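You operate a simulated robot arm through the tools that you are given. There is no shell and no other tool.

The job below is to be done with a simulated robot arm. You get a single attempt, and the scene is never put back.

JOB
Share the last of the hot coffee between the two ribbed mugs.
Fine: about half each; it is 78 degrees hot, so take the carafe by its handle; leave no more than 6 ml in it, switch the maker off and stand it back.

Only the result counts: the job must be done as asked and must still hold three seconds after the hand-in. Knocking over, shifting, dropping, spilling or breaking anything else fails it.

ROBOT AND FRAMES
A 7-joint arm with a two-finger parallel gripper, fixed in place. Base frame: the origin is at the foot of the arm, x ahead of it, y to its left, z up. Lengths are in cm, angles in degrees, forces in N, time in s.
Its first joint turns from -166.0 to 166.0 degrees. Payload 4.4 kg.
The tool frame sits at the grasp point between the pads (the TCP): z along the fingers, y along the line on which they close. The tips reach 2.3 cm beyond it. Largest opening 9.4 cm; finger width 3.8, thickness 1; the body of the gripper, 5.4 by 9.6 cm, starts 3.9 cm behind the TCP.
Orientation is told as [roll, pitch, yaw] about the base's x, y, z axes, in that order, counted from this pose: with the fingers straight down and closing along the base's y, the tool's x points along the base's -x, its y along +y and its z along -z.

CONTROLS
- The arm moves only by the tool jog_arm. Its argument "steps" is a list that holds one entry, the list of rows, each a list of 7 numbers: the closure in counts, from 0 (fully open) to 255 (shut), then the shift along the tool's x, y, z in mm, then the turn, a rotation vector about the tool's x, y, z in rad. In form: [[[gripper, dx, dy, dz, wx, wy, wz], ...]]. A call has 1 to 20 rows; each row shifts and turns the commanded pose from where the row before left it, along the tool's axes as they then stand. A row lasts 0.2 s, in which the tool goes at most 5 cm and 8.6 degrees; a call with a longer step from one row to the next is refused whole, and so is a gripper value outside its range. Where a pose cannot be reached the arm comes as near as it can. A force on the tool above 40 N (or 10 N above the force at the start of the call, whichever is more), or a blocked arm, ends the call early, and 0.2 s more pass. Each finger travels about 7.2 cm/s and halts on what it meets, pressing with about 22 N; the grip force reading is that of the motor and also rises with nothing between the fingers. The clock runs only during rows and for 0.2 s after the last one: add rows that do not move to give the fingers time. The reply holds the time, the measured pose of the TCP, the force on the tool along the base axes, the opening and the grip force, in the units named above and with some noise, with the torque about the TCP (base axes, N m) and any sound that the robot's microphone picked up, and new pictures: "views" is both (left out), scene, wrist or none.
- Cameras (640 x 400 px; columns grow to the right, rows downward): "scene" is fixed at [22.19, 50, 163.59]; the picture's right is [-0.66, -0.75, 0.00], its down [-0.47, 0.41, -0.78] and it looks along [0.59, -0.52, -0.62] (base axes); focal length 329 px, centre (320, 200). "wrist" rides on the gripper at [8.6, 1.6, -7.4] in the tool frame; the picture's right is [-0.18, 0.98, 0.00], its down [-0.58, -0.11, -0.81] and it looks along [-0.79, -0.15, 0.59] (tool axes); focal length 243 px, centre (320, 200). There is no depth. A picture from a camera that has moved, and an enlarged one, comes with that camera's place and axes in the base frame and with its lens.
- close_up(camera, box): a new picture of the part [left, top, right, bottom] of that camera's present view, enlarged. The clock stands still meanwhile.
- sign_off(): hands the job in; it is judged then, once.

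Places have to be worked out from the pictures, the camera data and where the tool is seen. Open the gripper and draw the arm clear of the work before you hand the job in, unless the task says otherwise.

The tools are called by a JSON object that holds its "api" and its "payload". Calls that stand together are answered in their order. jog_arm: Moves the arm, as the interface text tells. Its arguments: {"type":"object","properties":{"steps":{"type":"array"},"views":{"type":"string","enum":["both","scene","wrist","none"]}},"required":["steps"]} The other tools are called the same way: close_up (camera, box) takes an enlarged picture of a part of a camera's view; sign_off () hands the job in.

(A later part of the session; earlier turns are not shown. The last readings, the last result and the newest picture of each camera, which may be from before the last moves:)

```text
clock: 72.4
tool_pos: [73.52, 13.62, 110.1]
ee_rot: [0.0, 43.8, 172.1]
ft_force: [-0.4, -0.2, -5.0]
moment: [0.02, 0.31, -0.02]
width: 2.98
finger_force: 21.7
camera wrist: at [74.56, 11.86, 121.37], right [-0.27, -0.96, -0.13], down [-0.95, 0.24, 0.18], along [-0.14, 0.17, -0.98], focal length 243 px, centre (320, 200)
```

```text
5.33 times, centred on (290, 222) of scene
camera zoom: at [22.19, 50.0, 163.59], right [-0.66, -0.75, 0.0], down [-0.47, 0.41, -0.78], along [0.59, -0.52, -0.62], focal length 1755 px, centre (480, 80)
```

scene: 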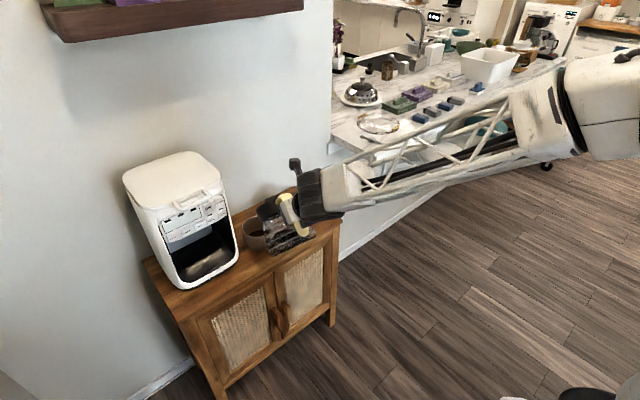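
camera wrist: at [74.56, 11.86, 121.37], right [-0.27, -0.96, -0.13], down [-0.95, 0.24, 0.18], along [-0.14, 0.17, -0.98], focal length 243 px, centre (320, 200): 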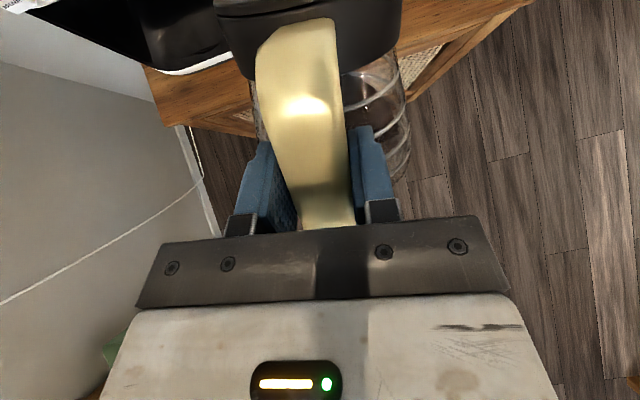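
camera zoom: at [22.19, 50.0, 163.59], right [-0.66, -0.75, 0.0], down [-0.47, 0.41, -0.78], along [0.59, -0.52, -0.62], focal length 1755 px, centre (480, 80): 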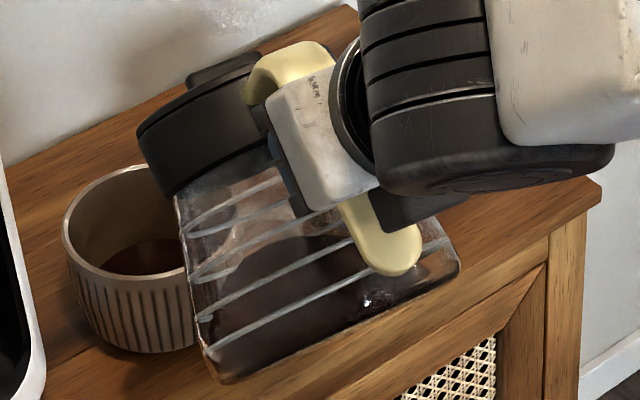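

Mug A holds some coffee now. I level the carafe and move across toward mug B, turning heading to −16°, then weigh and compare.

{"api": "jog_arm", "payload": {"steps": [[[255, 0, 0, 0, 0, 0.04, 0], [255, 0, 0, 0, 0, 0.07, 0], [255, 0, 0, 0, 0, 0.07, 0], [255, 0, 0, 0, 0, 0.07, 0], [255, 0, 0, 0, 0, 0.07, 0], [255, 0, 0, 0, 0, 0.07, 0], [255, 0, 0, 0, 0, 0.07, 0], [255, 0, 0, 0, 0, 0.07, 0], [255, 0, 0, 0, 0, 0.07, 0], [255, 0, 0, 0, 0, 0.07, 0], [255, 0, 0, 0, 0, 0.07, 0], [255, 0, 0, 0, 0, 0.066, 0], [255, 0, 0, 0, 0, 0, 0]]], "views": "none"}}

{"api": "jog_arm", "payload": {"steps": [[[255, 0, 5, 0, -0.006, 0, 0], [255, 0, 10, 0, -0.01, 0, 0], [255, 0, 12, 0, -0.01, 0, 0], [255, 0, 12, 0, -0.01, 0, 0], [255, 0, 12, 0, -0.01, 0, 0], [255, 0, 12, 0, -0.01, 0, 0], [255, 0, 12, 0, -0.01, 0, 0], [255, 0, 12, 0, -0.01, 0, 0], [255, 0, 12, 0, -0.01, 0, 0], [255, 0, 12, 0, -0.01, 0, 0], [255, 0, 12, 0, -0.01, 0, 0], [255, 0, 12, 0, -0.01, 0, 0], [255, 0, 12, 0, -0.01, 0, 0], [255, 0, 12, 0, -0.01, 0, 0], [255, 0, 10, 0, -0.006, 0, 0], [255, 0, 5, 0, 0, 0, 0], [255, 0, 0, 0, 0, 0, 0], [255, 0, 0, 0, 0, 0, 0]]], "views": "both"}}

{"api": "close_up", "payload": {"camera": "scene", "box": [230, 185, 350, 260]}}

```text
clock: 75.2
tool_pos: [73.78, 13.58, 109.91]
ee_rot: [139.7, 89.9, -48.2]
ft_force: [-0.4, -0.4, -4.5]
moment: [0.02, 0.5, -0.01]
width: 2.97
finger_force: 22.2
```

```text
clock: 79.0
tool_pos: [69.96, -3.38, 110.06]
ee_rot: [1.0, 90.0, 165.0]
ft_force: [0.4, 0.2, -5.6]
moment: [0.15, 0.47, 0.0]
width: 2.97
finger_force: 22.3
camera wrist: at [62.48, -2.88, 118.6], right [-0.27, -0.94, -0.18], down [-0.75, 0.33, -0.58], along [0.61, -0.02, -0.79], focal length 243 px, centre (320, 200)
```

scene: 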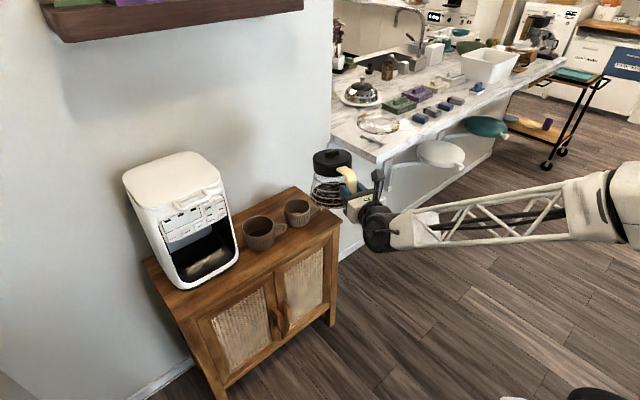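
wrist: 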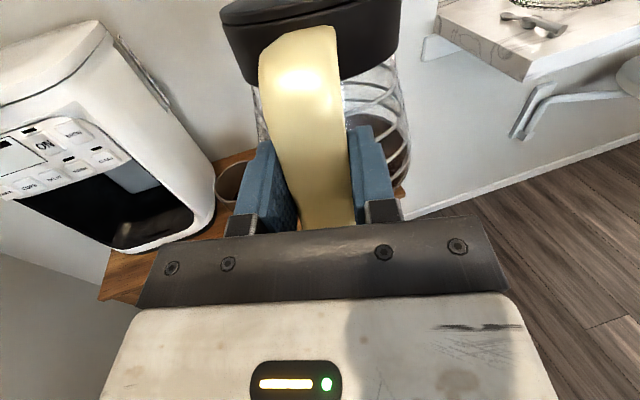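

```text
5.33 times, centred on (290, 222) of scene
camera zoom: at [22.19, 50.0, 163.59], right [-0.66, -0.75, 0.0], down [-0.47, 0.41, -0.78], along [0.59, -0.52, -0.62], focal length 1755 px, centre (480, 80)
```

zoom: 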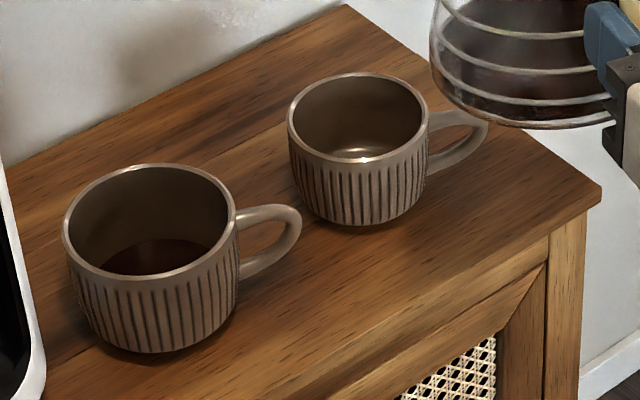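

No stray drops on the cabinet. Torque fell from 0.622 to ~0.495 N·m, i.e. ~110 ml now in mug A, about a third. Mug B rim is near (101, −7.7, 83.4). I tilt to 45° here and glide to put the spout over mug B, high.

{"api": "jog_arm", "payload": {"steps": [[[255, 0, 0, 0, 0, -0.04, 0], [255, 0, 0, 0, 0, -0.065, 0], [255, 0, 0, 0, 0, -0.068, 0], [255, 0, 0, 0, 0, -0.068, 0], [255, 0, 0, 0, 0, -0.068, 0], [255, 0, 0, 0, 0, -0.068, 0], [255, 0, 0, 0, 0, -0.068, 0], [255, 0, 0, 0, 0, -0.068, 0], [255, 0, 0, 0, 0, -0.068, 0], [255, 0, 0, 0, 0, -0.068, 0], [255, 0, 0, 0, 0, -0.068, 0], [255, 0, 0, 0, 0, -0.068, 0], [255, 0, 0, 0, 0, 0, 0]]], "views": "none"}}

{"api": "jog_arm", "payload": {"steps": [[[255, 1, -2, 5, 0, 0, 0], [255, 2, -3, 10, 0, 0, 0], [255, 3, -3.6, 15, 0, 0, 0], [255, 3, -3.6, 15, 0, 0, 0], [255, 3, -3.6, 15, 0, 0, 0], [255, 3, -3.6, 15, 0, 0, 0], [255, 3, -3.6, 15, 0, 0, 0], [255, 3, -3.6, 15, 0, 0, 0], [255, 3, -3.6, 15, 0, 0, 0], [255, 3, -3.6, 15, 0, 0, 0], [255, 3, -3.6, 15, 0, 0, 0], [255, 2, -3, 10, 0, 0, 0], [255, 0, 0, 7, 0, 0, 0], [255, 0, 0, 0, 0, 0, 0]]], "views": "scene"}}

{"api": "close_up", "payload": {"camera": "scene", "box": [240, 170, 352, 240]}}

```text
clock: 81.8
tool_pos: [69.92, -3.4, 109.97]
ee_rot: [0.0, 44.9, 164.0]
ft_force: [-0.3, 0.0, -4.6]
moment: [0.07, 0.26, 0.0]
width: 2.98
finger_force: 22.2
```

```text
clock: 84.8
tool_pos: [84.47, -3.59, 100.42]
ee_rot: [0.0, 45.1, 164.0]
ft_force: [0.0, -0.7, -4.0]
moment: [0.07, 0.24, -0.01]
width: 2.97
finger_force: 21.5
```

scene: 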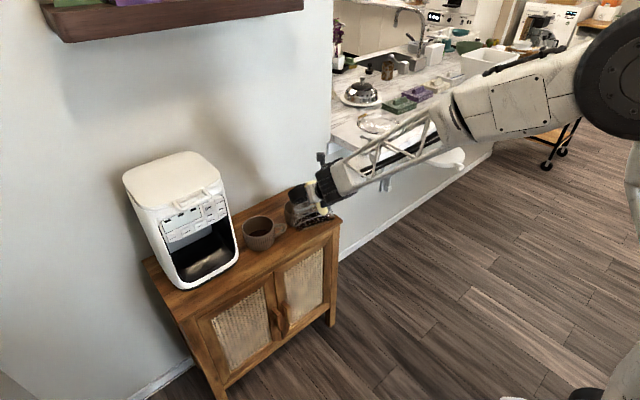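

```text
5.71 times, centred on (296, 205) of scene
camera zoom: at [22.19, 50.0, 163.59], right [-0.66, -0.75, 0.0], down [-0.47, 0.41, -0.78], along [0.59, -0.52, -0.62], focal length 1880 px, centre (457, 171)
```

zoom: 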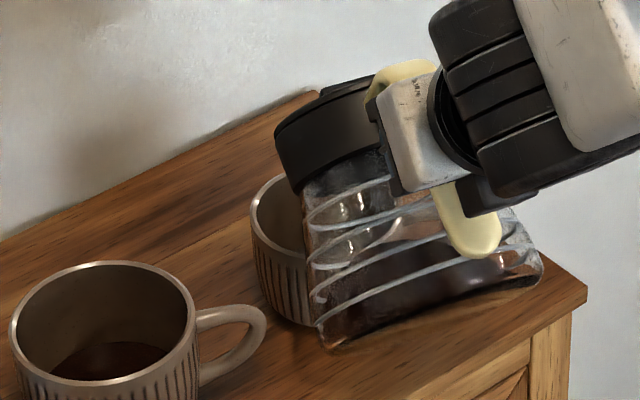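

Good alignment over mug B. I tilt to ~66° about the spout while lowering it 3 cm.

{"api": "jog_arm", "payload": {"steps": [[[255, 3, 0, 0.97, 0, -0.0291, 0], [255, 3, 0, 0.97, 0, -0.0291, 0], [255, 3, 0, 0.97, 0, -0.0291, 0], [255, 3, 0, 0.97, 0, -0.0291, 0], [255, 3, 0, 0.97, 0, -0.0291, 0], [255, 3, 0, 0.97, 0, -0.0291, 0], [255, 3, 0, 0.97, 0, -0.0291, 0], [255, 3, 0, 0.97, 0, -0.0291, 0], [255, 3, 0, 0.97, 0, -0.0291, 0], [255, 4.7, 0, -1.4, 0, -0.026, 0], [255, 4.7, 0, -1.4, 0, -0.026, 0], [255, 4.7, 0, -1.4, 0, -0.026, 0], [255, 4.7, 0, -1.4, 0, -0.026, 0], [255, 0, 0, 0, 0, 0, 0]]], "views": "none"}}

{"api": "close_up", "payload": {"camera": "scene", "box": [240, 165, 352, 245]}}

```text
clock: 87.8
tool_pos: [88.66, -4.57, 102.8]
ee_rot: [0.0, 24.0, 164.0]
ft_force: [0.7, 0.0, -5.3]
moment: [0.05, 0.05, -0.04]
width: 3.0
finger_force: 22.1
```

```text
5.00 times, centred on (296, 205) of scene
camera zoom: at [22.19, 50.0, 163.59], right [-0.66, -0.75, 0.0], down [-0.47, 0.41, -0.78], along [0.59, -0.52, -0.62], focal length 1645 px, centre (440, 175)
```

zoom: 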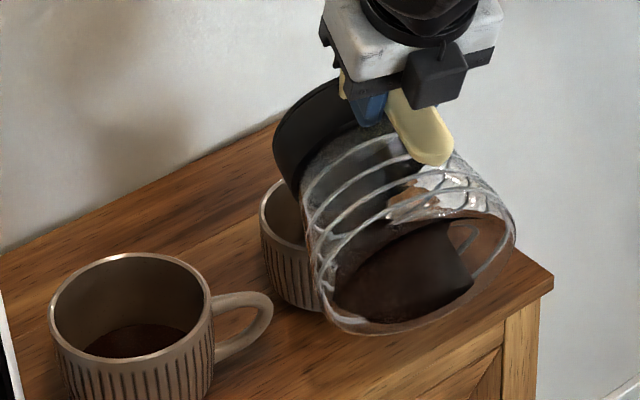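

θ=66°, spout over the mug. I continue to 75° in small steps with a hold.

{"api": "jog_arm", "payload": {"steps": [[[255, 4.7, 0, -1.4, 0, -0.026, 0], [255, 4.7, 0, -1.4, 0, -0.026, 0], [255, 4.7, 0, -1.4, 0, -0.026, 0], [255, 4.7, 0, -1.4, 0, -0.026, 0], [255, 4.7, 0, -1.4, 0, -0.026, 0], [255, 4.7, 0, -1.4, 0, -0.026, 0], [255, 0, 0, 0, 0, 0, 0], [255, 0, 0, 0, 0, 0, 0], [255, 0, 0, 0, 0, 0, 0], [255, 0, 0, 0, 0, 0, 0]]], "views": "none"}}

{"api": "close_up", "payload": {"camera": "scene", "box": [240, 165, 352, 245]}}

{"api": "close_up", "payload": {"camera": "scene", "box": [285, 195, 317, 235]}}

```text
clock: 90.0
tool_pos: [90.92, -5.17, 104.6]
ee_rot: [0.0, 15.0, 163.9]
ft_force: [-0.2, 0.2, -3.5]
moment: [-0.02, 0.01, 0.02]
width: 2.99
finger_force: 22.2
```

```text
5.00 times, centred on (296, 205) of scene
camera zoom: at [22.19, 50.0, 163.59], right [-0.66, -0.75, 0.0], down [-0.47, 0.41, -0.78], along [0.59, -0.52, -0.62], focal length 1645 px, centre (440, 175)
```

zoom: 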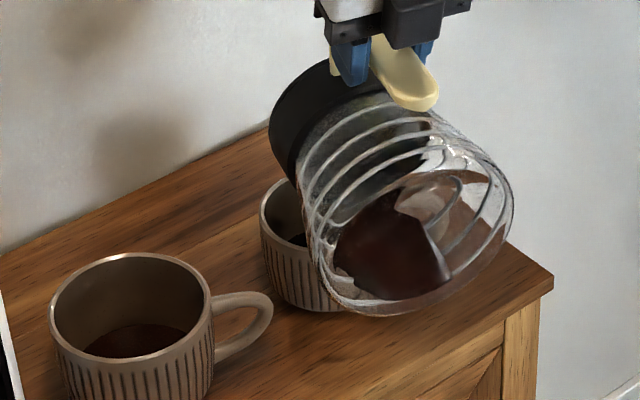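

```text
10.00 times, centred on (301, 215) of scene
camera zoom: at [22.19, 50.0, 163.59], right [-0.66, -0.75, 0.0], down [-0.47, 0.41, -0.78], along [0.59, -0.52, -0.62], focal length 3290 px, centre (510, 50)
```

zoom: 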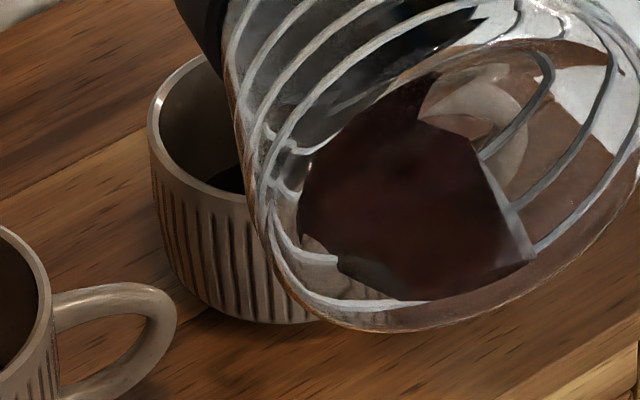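

Mug B is receiving coffee. I hold and take several weight readings.

{"api": "jog_arm", "payload": {"steps": [[[255, 0, 0, 0, 0, 0, 0]]], "views": "none"}}

{"api": "jog_arm", "payload": {"steps": [[[255, 0, 0, 0, 0, 0, 0]]], "views": "none"}}

{"api": "jog_arm", "payload": {"steps": [[[255, 0, 0, 0, 0, 0, 0]]], "views": "none"}}

{"api": "jog_arm", "payload": {"steps": [[[255, 0, 0, 0, 0, 0, 0]]], "views": "none"}}

```text
clock: 90.4
tool_pos: [90.99, -5.16, 104.56]
ee_rot: [0.0, 15.0, 164.0]
ft_force: [-0.4, 0.4, -5.2]
moment: [0.01, -0.01, 0.03]
width: 2.98
finger_force: 21.6
```

```text
clock: 90.8
tool_pos: [90.99, -5.11, 104.64]
ee_rot: [0.0, 15.0, 164.1]
ft_force: [0.2, 0.2, -5.0]
moment: [0.0, -0.01, -0.02]
width: 2.97
finger_force: 21.7
```

```text
clock: 91.2
tool_pos: [90.96, -5.2, 104.41]
ee_rot: [0.0, 15.0, 164.0]
ft_force: [-0.8, -0.8, -4.3]
moment: [-0.01, 0.0, -0.01]
width: 2.96
finger_force: 22.0
```

```text
clock: 91.6
tool_pos: [90.87, -5.33, 104.41]
ee_rot: [0.0, 14.9, 164.0]
ft_force: [0.8, 0.0, -4.4]
moment: [-0.02, 0.03, 0.02]
width: 2.95
finger_force: 22.2
```

Mean ≈4.5 N, so only a little (~40 ml) has gone into mug B. I tilt 3° further.

{"api": "jog_arm", "payload": {"steps": [[[255, 4.7, 0, -1.4, 0, -0.026, 0], [255, 4.7, 0, -1.4, 0, -0.026, 0], [255, 0, 0, 0, 0, 0, 0], [255, 0, 0, 0, 0, 0, 0], [255, 0, 0, 0, 0, 0, 0], [255, 0, 0, 0, 0, 0, 0]]], "views": "none"}}

{"api": "close_up", "payload": {"camera": "scene", "box": [240, 165, 352, 245]}}

{"api": "close_up", "payload": {"camera": "scene", "box": [285, 195, 317, 235]}}

```text
clock: 93.0
tool_pos: [91.7, -5.47, 105.02]
ee_rot: [0.1, 12.0, 164.0]
ft_force: [-0.6, 0.1, -3.0]
moment: [0.01, -0.04, -0.02]
width: 2.97
finger_force: 22.0
```

```text
5.00 times, centred on (296, 205) of scene
camera zoom: at [22.19, 50.0, 163.59], right [-0.66, -0.75, 0.0], down [-0.47, 0.41, -0.78], along [0.59, -0.52, -0.62], focal length 1645 px, centre (440, 175)
```

zoom: 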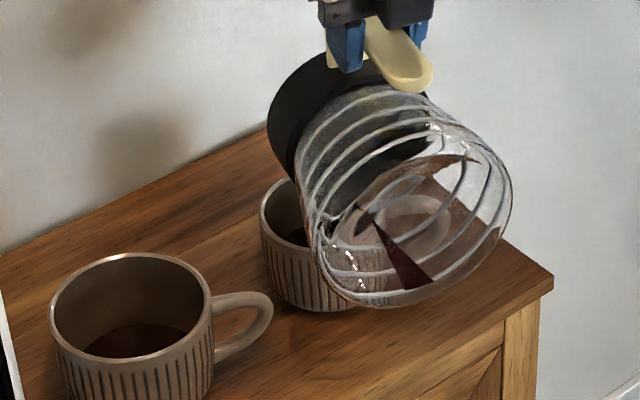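

```text
10.00 times, centred on (301, 215) of scene
camera zoom: at [22.19, 50.0, 163.59], right [-0.66, -0.75, 0.0], down [-0.47, 0.41, -0.78], along [0.59, -0.52, -0.62], focal length 3290 px, centre (510, 50)
```

zoom: 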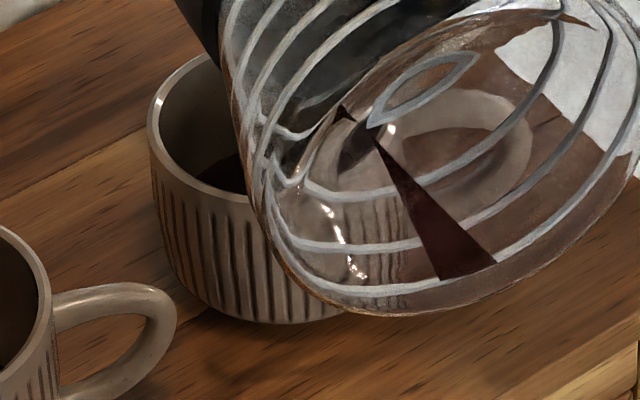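

The coffee in the glass has dropped. I take several weight readings again.

{"api": "jog_arm", "payload": {"steps": [[[255, 0, 0, 0, 0, 0, 0]]], "views": "none"}}

{"api": "jog_arm", "payload": {"steps": [[[255, 0, 0, 0, 0, 0, 0]]], "views": "none"}}

{"api": "jog_arm", "payload": {"steps": [[[255, 0, 0, 0, 0, 0, 0]]], "views": "none"}}

{"api": "jog_arm", "payload": {"steps": [[[255, 0, 0, 0, 0, 0, 0]]], "views": "none"}}

```text
clock: 93.4
tool_pos: [91.63, -5.38, 105.08]
ee_rot: [0.0, 12.0, 163.9]
ft_force: [0.0, 0.2, -4.1]
moment: [-0.02, -0.05, 0.01]
width: 3.0
finger_force: 22.5
```

```text
clock: 93.8
tool_pos: [91.75, -5.34, 105.03]
ee_rot: [0.0, 12.0, 163.9]
ft_force: [1.1, -0.9, -4.3]
moment: [-0.05, -0.03, 0.02]
width: 2.97
finger_force: 21.9
```

```text
clock: 94.2
tool_pos: [91.66, -5.56, 105.05]
ee_rot: [0.0, 12.0, 164.0]
ft_force: [0.5, -0.2, -2.8]
moment: [0.01, -0.01, -0.02]
width: 2.94
finger_force: 22.0
```

```text
clock: 94.6
tool_pos: [91.71, -5.36, 104.98]
ee_rot: [-0.1, 11.9, 164.1]
ft_force: [-0.2, 1.0, -3.4]
moment: [-0.01, -0.03, 0.02]
width: 2.95
finger_force: 21.7
```

Mean ≈3.5 N: roughly 120 ml is now in mug B. I tilt back and withdraw to compare levels.

{"api": "jog_arm", "payload": {"steps": [[[255, -6.3, 0, 1.9, 0, 0.035, 0], [255, -8.64, 0, 2.54, 0, 0.048, 0], [255, -8.64, 0, 2.54, 0, 0.048, 0], [255, -8.64, 0, 2.54, 0, 0.048, 0], [255, -8.64, 0, 2.54, 0, 0.048, 0], [255, -8.64, 0, 2.54, 0, 0.048, 0], [255, -8.64, 0, 2.54, 0, 0.048, 0], [255, -8.64, 0, 2.54, 0, 0.048, 0], [255, -8.64, 0, 2.54, 0, 0.048, 0], [255, -8.64, 0, 2.54, 0, 0.048, 0], [255, 0, 0, -8, 0, 0.048, 0], [255, 0, 0, -12, 0, 0.05, 0], [255, 0, 0, -15, 0, 0, 0], [255, 0, 0, -20, 0, 0, 0], [255, 0, 0, -20, 0, 0, 0], [255, 0, 0, -20, 0, 0, 0], [255, 0, 0, -20, 0, 0, 0], [255, 0, 0, -20, 0, 0, 0], [255, 0, 0, -15, 0, 0, 0], [255, 0, 0, -8, 0, 0, 0]]], "views": "none"}}

{"api": "jog_arm", "payload": {"steps": [[[255, 0, 0, 0, 0, 0.04, 0], [255, 0, 0, 0, 0, 0.07, 0], [255, 0, 0, 0, 0, 0.07, 0], [255, 0, 0, 0, 0, 0.07, 0], [255, 0, 0, 0, 0, 0.07, 0], [255, 0, 0, 0, 0, 0.07, 0], [255, 0, 0, 0, 0, 0.07, 0], [255, 0, 0, 0, 0, 0.07, 0], [255, 0, 0, 0, 0, 0.07, 0], [255, 0, 0, 0, 0, 0.07, 0], [255, 0, 0, 0, 0, 0.07, 0], [255, 0, 0, 0, 0, 0.07, 0], [255, 0, 0, 0, 0, 0, 0]]], "views": "both"}}

{"api": "close_up", "payload": {"camera": "scene", "box": [230, 185, 350, 260]}}

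```text
clock: 98.8
tool_pos: [74.76, -0.58, 110.82]
ee_rot: [0.0, 44.4, 164.0]
ft_force: [0.2, -1.2, -3.9]
moment: [0.08, 0.21, -0.03]
width: 2.97
finger_force: 21.6
```

```text
clock: 101.6
tool_pos: [74.77, -0.67, 110.81]
ee_rot: [178.9, 89.1, -17.2]
ft_force: [-0.1, 1.1, -4.1]
moment: [0.13, 0.4, -0.02]
width: 2.95
finger_force: 22.3
camera wrist: at [67.18, -0.03, 119.37], right [-0.27, -0.95, -0.18], down [-0.74, 0.32, -0.59], along [0.62, -0.02, -0.78], focal length 243 px, centre (320, 200)
```

scene: 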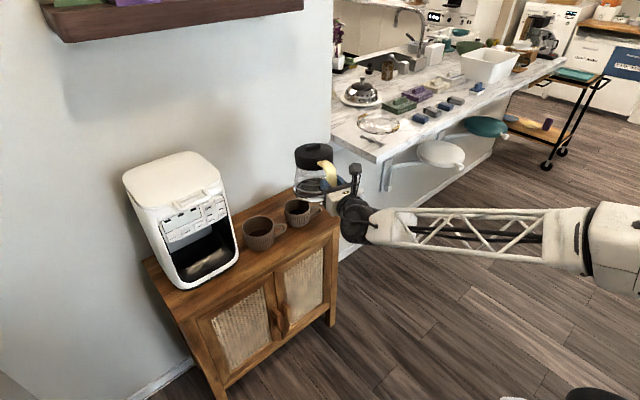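
wrist: 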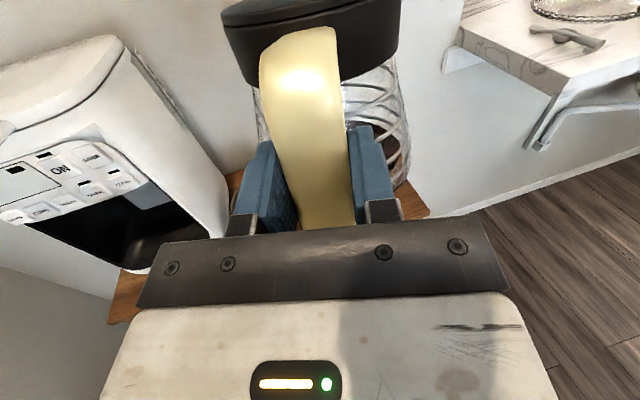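

```text
5.33 times, centred on (290, 222) of scene
camera zoom: at [22.19, 50.0, 163.59], right [-0.66, -0.75, 0.0], down [-0.47, 0.41, -0.78], along [0.59, -0.52, -0.62], focal length 1755 px, centre (480, 80)
```

zoom: 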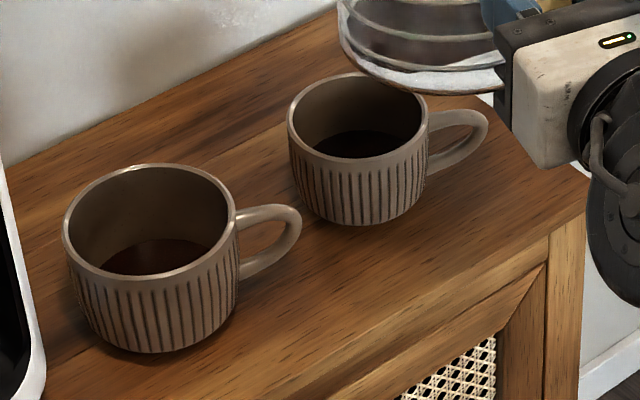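

I take several level readings to average the weight torque.

{"api": "jog_arm", "payload": {"steps": [[[255, 0, 0, 0, 0, 0, 0]]], "views": "none"}}

{"api": "jog_arm", "payload": {"steps": [[[255, 0, 0, 0, 0, 0, 0]]], "views": "none"}}

{"api": "jog_arm", "payload": {"steps": [[[255, 0, 0, 0, 0, 0, 0]]], "views": "none"}}

{"api": "jog_arm", "payload": {"steps": [[[255, 0, 0, 0, 0, 0, 0]]], "views": "none"}}

{"api": "close_up", "payload": {"camera": "scene", "box": [236, 205, 276, 255]}}

{"api": "close_up", "payload": {"camera": "scene", "box": [277, 187, 325, 237]}}

{"api": "close_up", "payload": {"camera": "scene", "box": [285, 140, 345, 205]}}

```text
clock: 102.0
tool_pos: [74.89, -0.62, 110.98]
ee_rot: [179.1, 89.2, -16.8]
ft_force: [-0.3, 0.5, -3.9]
moment: [0.09, 0.37, 0.01]
width: 2.95
finger_force: 21.9
```

```text
clock: 102.4
tool_pos: [74.84, -0.57, 110.87]
ee_rot: [179.2, 89.2, -16.8]
ft_force: [-0.7, -0.6, -4.2]
moment: [0.11, 0.38, 0.0]
width: 2.96
finger_force: 21.7
```

```text
clock: 102.8
tool_pos: [74.7, -0.54, 110.81]
ee_rot: [179.2, 89.1, -16.7]
ft_force: [0.3, 0.0, -3.3]
moment: [0.11, 0.37, -0.04]
width: 2.93
finger_force: 21.9
```

```text
clock: 103.2
tool_pos: [74.88, -0.61, 110.83]
ee_rot: [179.2, 89.2, -16.7]
ft_force: [-0.5, -0.4, -3.5]
moment: [0.11, 0.41, -0.04]
width: 2.96
finger_force: 21.9
```

```text
8.00 times, centred on (256, 230) of scene
camera zoom: at [22.19, 50.0, 163.59], right [-0.66, -0.75, 0.0], down [-0.47, 0.41, -0.78], along [0.59, -0.52, -0.62], focal length 2632 px, centre (832, -40)
```

zoom: 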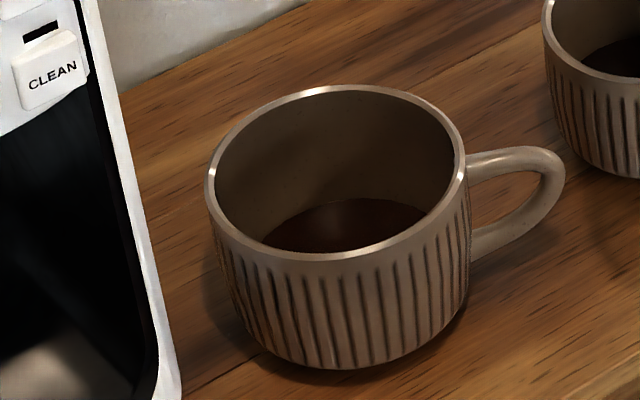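

```text
8.00 times, centred on (301, 212) of scene
camera zoom: at [22.19, 50.0, 163.59], right [-0.66, -0.75, 0.0], down [-0.47, 0.41, -0.78], along [0.59, -0.52, -0.62], focal length 2632 px, centre (472, 104)
```

zoom: 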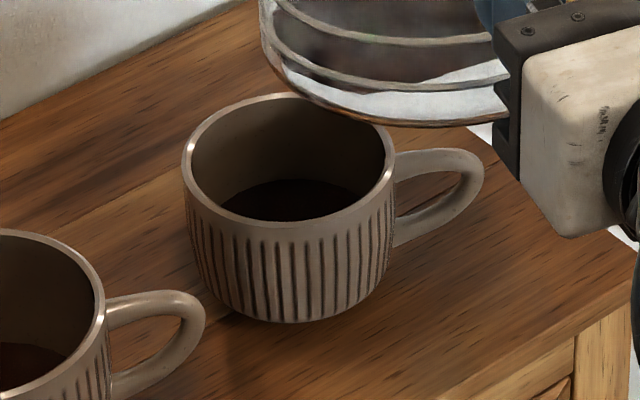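

```text
6.15 times, centred on (315, 172) of scene
camera zoom: at [22.19, 50.0, 163.59], right [-0.66, -0.75, 0.0], down [-0.47, 0.41, -0.78], along [0.59, -0.52, -0.62], focal length 2025 px, centre (351, 369)
```

zoom: 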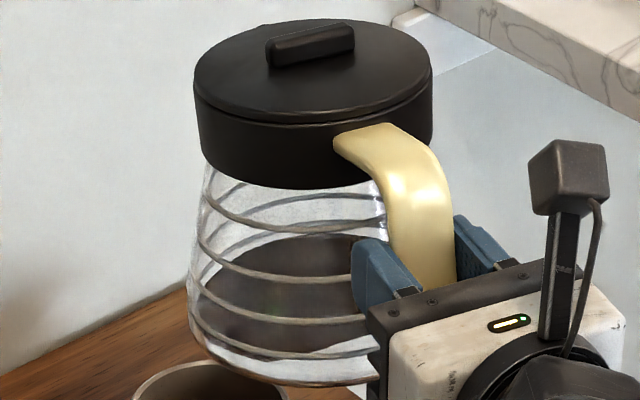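

Averages now: torque 0.401 N·m, so mug A got ~105–120 ml and mug B ~90–100 ml; levels look comparable, and ~100 ml should remain (flow stopped at 78°). I return to mug B for another ~50 ml share.

{"api": "jog_arm", "payload": {"steps": [[[255, 0, 0, 0, 0, -0.04, 0], [255, 0, 0, 0, 0, -0.065, 0], [255, 0, 0, 0, 0, -0.07, 0], [255, 0, 0, 0, 0, -0.07, 0], [255, 0, 0, 0, 0, -0.07, 0], [255, 0, 0, 0, 0, -0.07, 0], [255, 0, 0, 0, 0, -0.07, 0], [255, 0, 0, 0, 0, -0.07, 0], [255, 0, 0, 0, 0, -0.07, 0], [255, 0, 0, 0, 0, -0.07, 0], [255, 0, 0, 0, 0, -0.07, 0], [255, 0, 0, 0, 0, -0.065, 0], [255, 0, 0, 0, 0, 0, 0]]], "views": "none"}}

{"api": "jog_arm", "payload": {"steps": [[[255, 0, 0, 5, 0, 0, 0], [255, 0, 0, 10, 0, 0, 0], [255, 0, 0, 15, 0, 0, 0], [255, 0, 0, 15, 0, 0, 0], [255, 0, 0, 15, 0, 0, 0], [255, 0, 0, 15, 0, 0, 0], [255, 0, 0, 15, 0, 0, 0], [255, 0, 0, 15, 0, 0, 0], [255, 0, 0, 15, 0, 0, 0], [255, -1, 1, 12, 0, 0, 0], [255, -1, 1, 8, 0, 0, 0], [255, 0, 0, 5, 0, 0, 0], [255, 0, 0, 0, 0, 0, 0]]], "views": "none"}}

{"api": "close_up", "payload": {"camera": "scene", "box": [240, 165, 352, 245]}}

```text
clock: 106.0
tool_pos: [74.84, -0.46, 110.87]
ee_rot: [0.1, 45.0, 164.0]
ft_force: [0.6, -0.3, -2.7]
moment: [0.07, 0.19, 0.02]
width: 2.98
finger_force: 22.1
```

```text
clock: 108.8
tool_pos: [84.47, -3.51, 100.42]
ee_rot: [0.0, 45.0, 163.9]
ft_force: [-0.1, 0.6, -3.7]
moment: [0.08, 0.22, -0.01]
width: 2.99
finger_force: 21.8
```

```text
5.00 times, centred on (296, 205) of scene
camera zoom: at [22.19, 50.0, 163.59], right [-0.66, -0.75, 0.0], down [-0.47, 0.41, -0.78], along [0.59, -0.52, -0.62], focal length 1645 px, centre (440, 175)
```

zoom: 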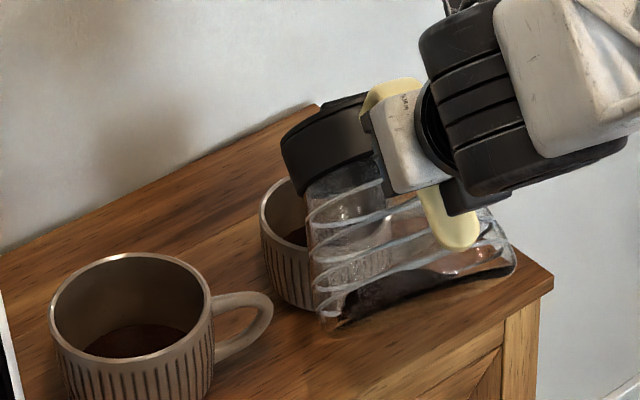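

Same start pose as before over mug B. I tilt down to ~75° with the same pivot motion.

{"api": "jog_arm", "payload": {"steps": [[[255, 3, 0, 0.97, 0, -0.0291, 0], [255, 3, 0, 0.97, 0, -0.0291, 0], [255, 3, 0, 0.97, 0, -0.0291, 0], [255, 3, 0, 0.97, 0, -0.0291, 0], [255, 3, 0, 0.97, 0, -0.0291, 0], [255, 3, 0, 0.97, 0, -0.0291, 0], [255, 3, 0, 0.97, 0, -0.0291, 0], [255, 3, 0, 0.97, 0, -0.0291, 0], [255, 3, 0, 0.97, 0, -0.0291, 0], [255, 4.7, 0, -1.4, 0, -0.026, 0], [255, 4.7, 0, -1.4, 0, -0.026, 0], [255, 4.7, 0, -1.4, 0, -0.026, 0], [255, 4.7, 0, -1.4, 0, -0.026, 0], [255, 4.7, 0, -1.4, 0, -0.026, 0], [255, 4.7, 0, -1.4, 0, -0.026, 0], [255, 4.7, 0, -1.4, 0, -0.026, 0], [255, 4.7, 0, -1.4, 0, -0.026, 0], [255, 4.7, 0, -1.4, 0, -0.026, 0], [255, 4.7, 0, -1.4, 0, -0.026, 0], [255, 0, 0, 0, 0, 0, 0]]], "views": "none"}}

{"api": "jog_arm", "payload": {"steps": [[[255, 4.7, 0, -1.4, 0, -0.026, 0], [255, 4.7, 0, -1.4, 0, -0.026, 0], [255, 4.7, 0, -1.4, 0, -0.026, 0], [255, 4.7, 0, -1.4, 0, -0.026, 0], [255, 0, 0, 0, 0, 0, 0], [255, 0, 0, 0, 0, 0, 0], [255, 0, 0, 0, 0, 0, 0], [255, 0, 0, 0, 0, 0, 0], [255, 0, 0, 0, 0, 0, 0], [255, 0, 0, 0, 0, 0, 0]]], "views": "wrist"}}

{"api": "close_up", "payload": {"camera": "scene", "box": [240, 165, 352, 245]}}

```text
clock: 113.0
tool_pos: [90.67, -5.27, 104.62]
ee_rot: [0.0, 15.1, 164.0]
ft_force: [1.4, -0.5, -3.7]
moment: [0.03, -0.04, -0.01]
width: 2.98
finger_force: 21.9
```

```text
clock: 115.2
tool_pos: [92.16, -5.72, 105.46]
ee_rot: [0.0, 9.1, 164.0]
ft_force: [0.4, 0.2, -3.2]
moment: [-0.01, -0.02, 0.0]
width: 2.96
finger_force: 21.8
camera wrist: at [99.02, -9.34, 114.22], right [-0.45, -0.89, -0.03], down [-0.64, 0.3, 0.7], along [-0.62, 0.33, -0.71], focal length 243 px, centre (320, 200)
```

wrist: 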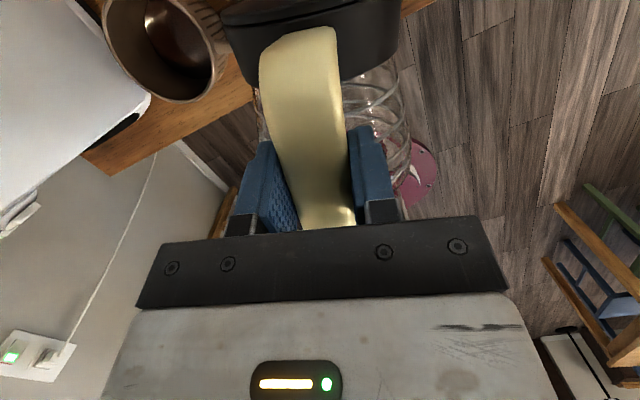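

```text
5.00 times, centred on (296, 205) of scene
camera zoom: at [22.19, 50.0, 163.59], right [-0.66, -0.75, 0.0], down [-0.47, 0.41, -0.78], along [0.59, -0.52, -0.62], focal length 1645 px, centre (440, 175)
```

zoom: 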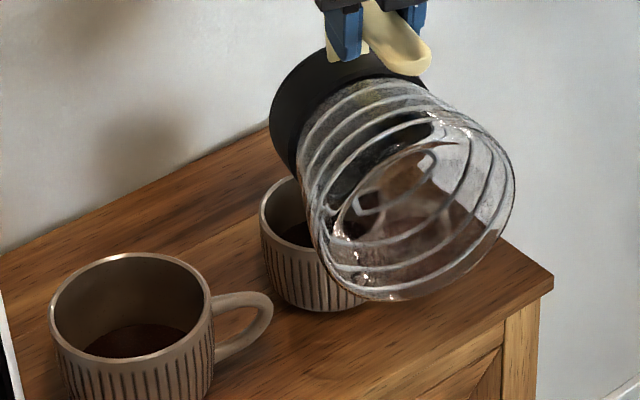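

At 81° roughly a third of the remainder should be out. One more small step to 82.5°, then readings.

{"api": "jog_arm", "payload": {"steps": [[[255, 4.7, 0, -1.4, 0, -0.026, 0], [255, 0, 0, 0, 0, 0, 0], [255, 0, 0, 0, 0, 0, 0], [255, 0, 0, 0, 0, 0, 0], [255, 0, 0, 0, 0, 0, 0], [255, 0, 0, 0, 0, 0, 0]]], "views": "none"}}

{"api": "jog_arm", "payload": {"steps": [[[255, -6.3, 0, 1.9, 0, 0.035, 0], [255, -8.64, 0, 2.54, 0, 0.048, 0], [255, -8.64, 0, 2.54, 0, 0.048, 0], [255, -8.64, 0, 2.54, 0, 0.048, 0], [255, -8.64, 0, 2.54, 0, 0.048, 0], [255, -8.64, 0, 2.54, 0, 0.048, 0], [255, -8.64, 0, 2.54, 0, 0.048, 0], [255, -8.64, 0, 2.54, 0, 0.048, 0], [255, -8.64, 0, 2.54, 0, 0.048, 0], [255, -8.64, 0, 2.54, 0, 0.048, 0], [255, -8.64, 0, 2.54, 0, 0.048, 0], [255, -8.64, 0, 2.54, 0, 0.048, 0], [255, 0, 0, -8, 0, 0.048, 0], [255, 0, 0, -12, 0, 0.03, 0], [255, 0, 0, -20, 0, 0, 0], [255, 0, 0, -20, 0, 0, 0], [255, 0, 0, -20, 0, 0, 0], [255, 0, 0, -20, 0, 0, 0], [255, 0, 0, -20, 0, 0, 0], [255, 0, 0, -15, 0, 0, 0]]], "views": "none"}}

{"api": "jog_arm", "payload": {"steps": [[[255, 0, 0, 0, 0, 0.04, 0], [255, 0, 0, 0, 0, 0.07, 0], [255, 0, 0, 0, 0, 0.07, 0], [255, 0, 0, 0, 0, 0.07, 0], [255, 0, 0, 0, 0, 0.07, 0], [255, 0, 0, 0, 0, 0.07, 0], [255, 0, 0, 0, 0, 0.07, 0], [255, 0, 0, 0, 0, 0.07, 0], [255, 0, 0, 0, 0, 0.07, 0], [255, 0, 0, 0, 0, 0.07, 0], [255, 0, 0, 0, 0, 0.07, 0], [255, 0, 0, 0, 0, 0.05, 0], [255, 0, 0, 0, 0, 0, 0]]], "views": "scene"}}

{"api": "close_up", "payload": {"camera": "scene", "box": [236, 205, 276, 255]}}

{"api": "close_up", "payload": {"camera": "scene", "box": [277, 187, 325, 237]}}

```text
clock: 116.6
tool_pos: [92.76, -5.93, 105.76]
ee_rot: [0.0, 7.7, 164.0]
ft_force: [0.6, -0.3, -3.6]
moment: [-0.01, -0.01, 0.0]
width: 2.96
finger_force: 21.7
```

```text
clock: 120.8
tool_pos: [75.83, -1.1, 109.1]
ee_rot: [0.0, 44.3, 164.0]
ft_force: [0.1, 0.8, -3.5]
moment: [0.06, 0.2, -0.03]
width: 2.97
finger_force: 22.6
```

```text
clock: 123.6
tool_pos: [76.07, -1.11, 109.07]
ee_rot: [-2.2, 89.5, 161.8]
ft_force: [0.4, 0.5, -3.4]
moment: [0.09, 0.34, -0.02]
width: 2.96
finger_force: 22.3
```

scene: 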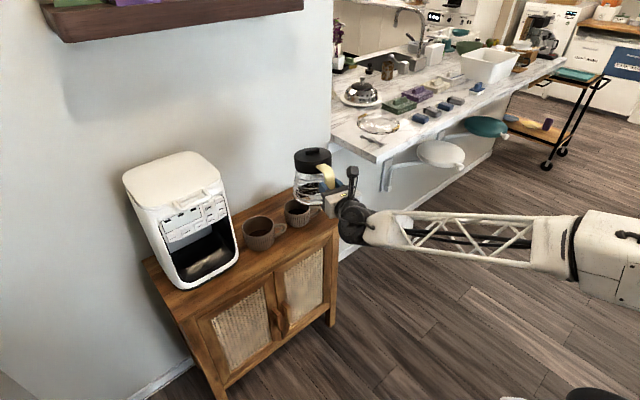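

```text
8.00 times, centred on (256, 230) of scene
camera zoom: at [22.19, 50.0, 163.59], right [-0.66, -0.75, 0.0], down [-0.47, 0.41, -0.78], along [0.59, -0.52, -0.62], focal length 2632 px, centre (832, -40)
```

zoom: 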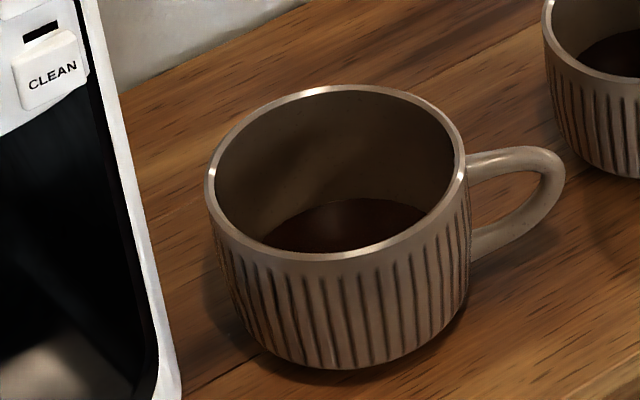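

```text
8.00 times, centred on (301, 212) of scene
camera zoom: at [22.19, 50.0, 163.59], right [-0.66, -0.75, 0.0], down [-0.47, 0.41, -0.78], along [0.59, -0.52, -0.62], focal length 2632 px, centre (472, 104)
```

zoom: 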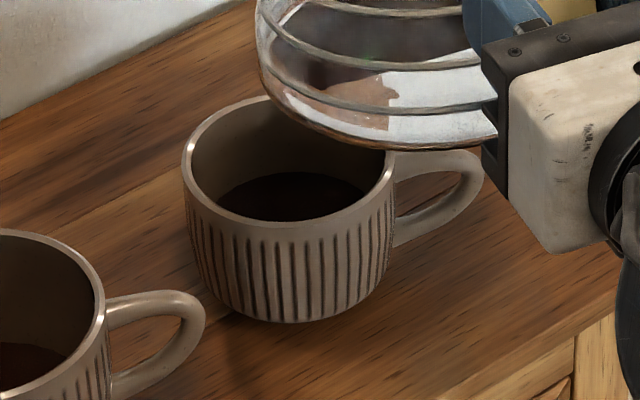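

Mug B rose visibly. More level readings for the average.

{"api": "jog_arm", "payload": {"steps": [[[255, 0, 0, 0, 0, 0, 0]]], "views": "none"}}

{"api": "jog_arm", "payload": {"steps": [[[255, 0, 0, 0, 0, 0, 0]]], "views": "none"}}

{"api": "jog_arm", "payload": {"steps": [[[255, 0, 0, 0, 0, 0, 0]]], "views": "none"}}

{"api": "jog_arm", "payload": {"steps": [[[255, 0, 0, 0, 0, 0, 0]]], "views": "none"}}

{"api": "jog_arm", "payload": {"steps": [[[255, 0, 0, 0, 0, 0, 0]]], "views": "none"}}

{"api": "close_up", "payload": {"camera": "scene", "box": [285, 140, 345, 205]}}

```text
clock: 124.0
tool_pos: [75.89, -1.14, 108.97]
ee_rot: [0.4, 89.6, 164.4]
ft_force: [-0.4, -0.4, -3.1]
moment: [0.11, 0.39, 0.02]
width: 2.95
finger_force: 22.0
```

```text
clock: 124.4
tool_pos: [75.92, -1.09, 109.02]
ee_rot: [0.6, 89.6, 164.7]
ft_force: [0.7, 0.2, -3.4]
moment: [0.12, 0.34, -0.01]
width: 3.01
finger_force: 21.7
```

```text
clock: 124.8
tool_pos: [75.95, -1.19, 109.06]
ee_rot: [1.2, 89.5, 165.1]
ft_force: [-0.1, -0.6, -3.1]
moment: [0.09, 0.33, -0.02]
width: 2.97
finger_force: 21.9
```

```text
clock: 125.2
tool_pos: [75.9, -1.02, 109.02]
ee_rot: [0.7, 89.6, 164.7]
ft_force: [-0.5, 0.2, -4.2]
moment: [0.13, 0.38, -0.01]
width: 2.97
finger_force: 22.2
```

```text
clock: 125.6
tool_pos: [76.07, -1.11, 109.07]
ee_rot: [0.9, 89.5, 164.8]
ft_force: [-0.9, 0.0, -2.6]
moment: [0.11, 0.34, 0.02]
width: 2.97
finger_force: 22.3
```

```text
6.15 times, centred on (315, 172) of scene
camera zoom: at [22.19, 50.0, 163.59], right [-0.66, -0.75, 0.0], down [-0.47, 0.41, -0.78], along [0.59, -0.52, -0.62], focal length 2025 px, centre (351, 369)
```

zoom: 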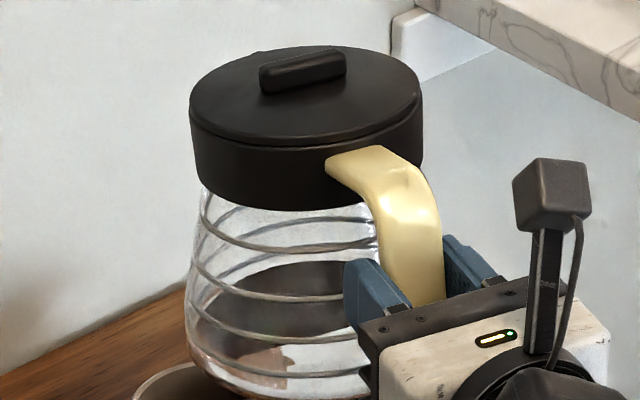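

Averages: torque 0.370 N·m → ~30–35 ml went to mug B (total ~125–130 ml vs ~105–110 in mug A), ~60 ml left. I carry the carafe back to mug A.

{"api": "jog_arm", "payload": {"steps": [[[255, 0.5, -5, -2, 0.005, 0, 0], [255, 0.7, -8, -3.5, 0.01, 0, 0], [255, 0.7, -10.5, -4.1, 0.01, 0, 0], [255, 0.7, -10.5, -4.1, 0.01, 0, 0], [255, 0.7, -10.5, -4.1, 0.01, 0, 0], [255, 0.7, -10.5, -4.1, 0.01, 0, 0], [255, 0.7, -10.5, -4.1, 0.01, 0, 0], [255, 0.7, -10.5, -4.1, 0.01, 0, 0], [255, 0.7, -10.5, -4.1, 0.01, 0, 0], [255, 0.7, -10.5, -4.1, 0.01, 0, 0], [255, 0.7, -10.5, -4.1, 0.01, 0, 0], [255, 0.7, -10.5, -4.1, 0.01, 0, 0], [255, 0.7, -10.5, -4.1, 0.01, 0, 0], [255, 0.7, -7.5, -3, 0.01, 0, 0], [255, 0.7, -3, -1, 0.01, 0, 0], [255, 0, 0, 0, 0, 0, 0]]], "views": "none"}}

{"api": "jog_arm", "payload": {"steps": [[[255, 0, 0, 0, 0, -0.04, 0], [255, 0, 0, 0, 0, -0.065, 0], [255, 0, 0, 0, 0, -0.068, 0], [255, 0, 0, 0, 0, -0.068, 0], [255, 0, 0, 0, 0, -0.068, 0], [255, 0, 0, 0, 0, -0.068, 0], [255, 0, 0, 0, 0, -0.068, 0], [255, 0, 0, 0, 0, -0.068, 0], [255, 0, 0, 0, 0, -0.068, 0], [255, 0, 0, 0, 0, -0.068, 0], [255, 0, 0, 0, 0, -0.068, 0], [255, 0, 0, 0, 0, -0.068, 0], [255, 0, 0, 0, 0, 0, 0]]], "views": "scene"}}

```text
clock: 129.0
tool_pos: [73.56, 13.59, 110.19]
ee_rot: [-7.1, 89.6, 165.2]
ft_force: [-0.9, -0.9, -3.7]
moment: [0.02, 0.41, 0.0]
width: 3.0
finger_force: 22.0
```

```text
clock: 131.8
tool_pos: [73.52, 13.7, 110.05]
ee_rot: [-0.2, 44.6, 172.3]
ft_force: [-0.5, 0.1, -3.7]
moment: [0.02, 0.21, -0.01]
width: 2.98
finger_force: 22.2
```

scene: 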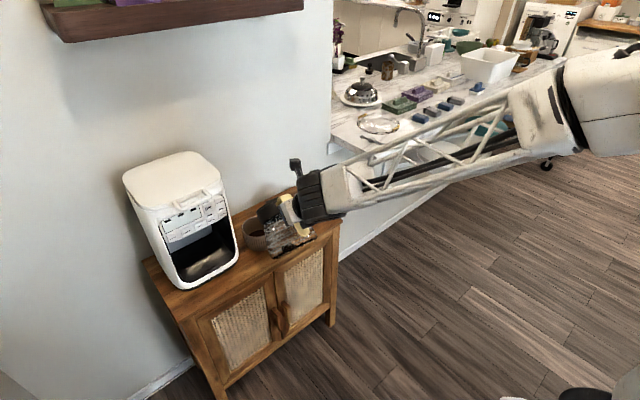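

Tilted to 45° beside mug A. I glide the spout over mug A and then tilt down to ~75° with the pivot motion.

{"api": "jog_arm", "payload": {"steps": [[[255, 0, 0, 5, 0, 0, 0], [255, 1, 0, 10, 0, 0, 0], [255, 1, 0, 15, 0, 0, 0], [255, 1, 0, 15, 0, 0, 0], [255, 1, 0, 15, 0, 0, 0], [255, 1, 0, 15, 0, 0, 0], [255, 1, 0, 15, 0, 0, 0], [255, 1, 0, 15, 0, 0, 0], [255, 1, 0, 15, 0, 0, 0], [255, 1, 0, 12, 0, 0, 0], [255, 1, 1, 8, 0, 0, 0], [255, 0, 0, 5, 0, 0, 0], [255, 0, 0, 0, 0, 0, 0]]], "views": "none"}}

{"api": "close_up", "payload": {"camera": "scene", "box": [210, 180, 306, 260]}}

{"api": "jog_arm", "payload": {"steps": [[[255, 3, 0, 0.97, 0, -0.0291, 0], [255, 3, 0, 0.97, 0, -0.0291, 0], [255, 3, 0, 0.97, 0, -0.0291, 0], [255, 3, 0, 0.97, 0, -0.0291, 0], [255, 3, 0, 0.97, 0, -0.0291, 0], [255, 3, 0, 0.97, 0, -0.0291, 0], [255, 3, 0, 0.97, 0, -0.0291, 0], [255, 3, 0, 0.97, 0, -0.0291, 0], [255, 3, 0, 0.97, 0, -0.0291, 0], [255, 4.7, 0, -1.4, 0, -0.026, 0], [255, 4.7, 0, -1.4, 0, -0.026, 0], [255, 4.7, 0, -1.4, 0, -0.026, 0], [255, 4.7, 0, -1.4, 0, -0.026, 0], [255, 4.7, 0, -1.4, 0, -0.026, 0], [255, 4.7, 0, -1.4, 0, -0.026, 0], [255, 4.7, 0, -1.4, 0, -0.026, 0], [255, 4.7, 0, -1.4, 0, -0.026, 0], [255, 4.7, 0, -1.4, 0, -0.026, 0], [255, 4.7, 0, -1.4, 0, -0.026, 0], [255, 0, 0, 0, 0, 0, 0]]], "views": "none"}}

{"api": "close_up", "payload": {"camera": "scene", "box": [210, 180, 306, 260]}}

```text
clock: 134.6
tool_pos: [84.38, 12.13, 100.35]
ee_rot: [-0.1, 44.6, 172.1]
ft_force: [0.0, 0.9, -4.1]
moment: [0.04, 0.19, -0.02]
width: 2.96
finger_force: 21.6
```

```text
5.00 times, centred on (258, 220) of scene
camera zoom: at [22.19, 50.0, 163.59], right [-0.66, -0.75, 0.0], down [-0.47, 0.41, -0.78], along [0.59, -0.52, -0.62], focal length 1645 px, centre (630, 100)
```

zoom: 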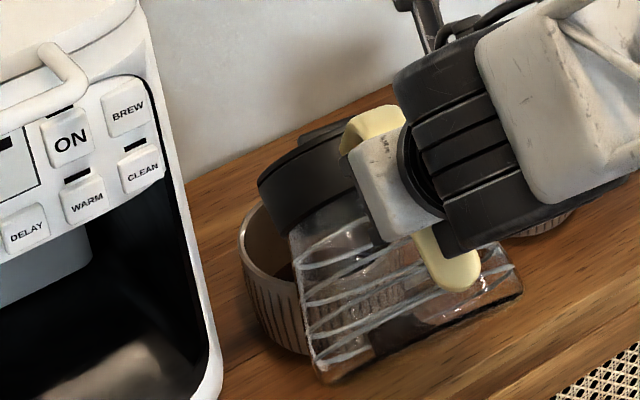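

```text
clock: 138.8
tool_pos: [90.76, 11.17, 104.42]
ee_rot: [0.0, 14.6, 172.2]
ft_force: [1.3, -0.4, -3.5]
moment: [0.0, 0.02, -0.01]
width: 2.99
finger_force: 22.9
```

```text
5.00 times, centred on (258, 220) of scene
camera zoom: at [22.19, 50.0, 163.59], right [-0.66, -0.75, 0.0], down [-0.47, 0.41, -0.78], along [0.59, -0.52, -0.62], focal length 1645 px, centre (630, 100)
```

zoom: 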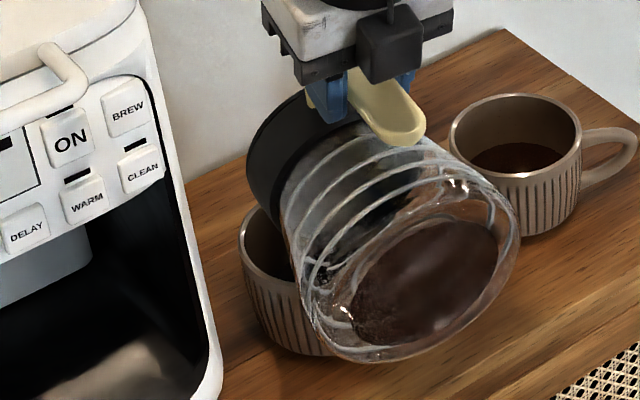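

Next I tilt through to ~84.5°, then hold and read.

{"api": "jog_arm", "payload": {"steps": [[[255, 4.7, 0, -1.4, 0, -0.026, 0], [255, 4.7, 0, -1.4, 0, -0.026, 0], [255, 4.7, 0, -1.4, 0, -0.026, 0], [255, 4.7, 0, -1.4, 0, -0.026, 0], [255, 4.7, 0, -1.4, 0, -0.026, 0], [255, 4.7, 0, -1.4, 0, -0.026, 0], [255, 0, 0, 0, 0, 0, 0], [255, 0, 0, 0, 0, 0, 0], [255, 0, 0, 0, 0, 0, 0], [255, 0, 0, 0, 0, 0, 0], [255, 0, 0, 0, 0, 0, 0]]], "views": "wrist"}}

{"api": "close_up", "payload": {"camera": "scene", "box": [210, 180, 306, 260]}}

{"api": "jog_arm", "payload": {"steps": [[[255, 0, 0, 0, 0, 0, 0]]], "views": "none"}}

{"api": "jog_arm", "payload": {"steps": [[[255, 0, 0, 0, 0, 0, 0]]], "views": "none"}}

```text
clock: 141.2
tool_pos: [93.47, 10.84, 105.83]
ee_rot: [-0.1, 5.7, 172.3]
ft_force: [-0.2, -0.5, -3.7]
moment: [-0.03, -0.06, -0.01]
width: 2.98
finger_force: 21.8
camera wrist: at [101.0, 8.12, 114.15], right [-0.31, -0.95, -0.02], down [-0.64, 0.2, 0.74], along [-0.7, 0.25, -0.67], focal length 243 px, centre (320, 200)
```

wrist: 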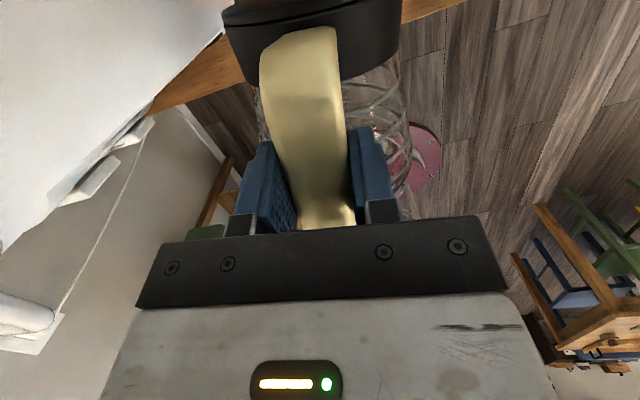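

```text
5.00 times, centred on (258, 220) of scene
camera zoom: at [22.19, 50.0, 163.59], right [-0.66, -0.75, 0.0], down [-0.47, 0.41, -0.78], along [0.59, -0.52, -0.62], focal length 1645 px, centre (630, 100)
```

zoom: 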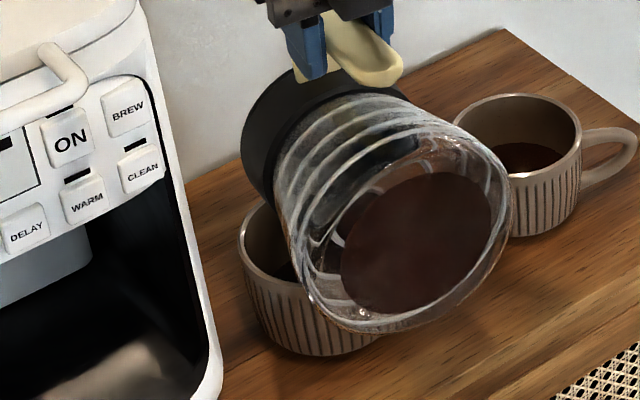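

```text
clock: 141.6
tool_pos: [93.3, 10.77, 105.83]
ee_rot: [0.1, 5.8, 172.2]
ft_force: [1.1, -0.4, -3.4]
moment: [0.0, -0.03, -0.04]
width: 3.0
finger_force: 21.8
```

```text
clock: 142.0
tool_pos: [93.38, 10.68, 105.85]
ee_rot: [0.0, 5.7, 172.3]
ft_force: [-0.2, -0.1, -3.9]
moment: [0.0, -0.04, -0.05]
width: 2.99
finger_force: 22.1
```

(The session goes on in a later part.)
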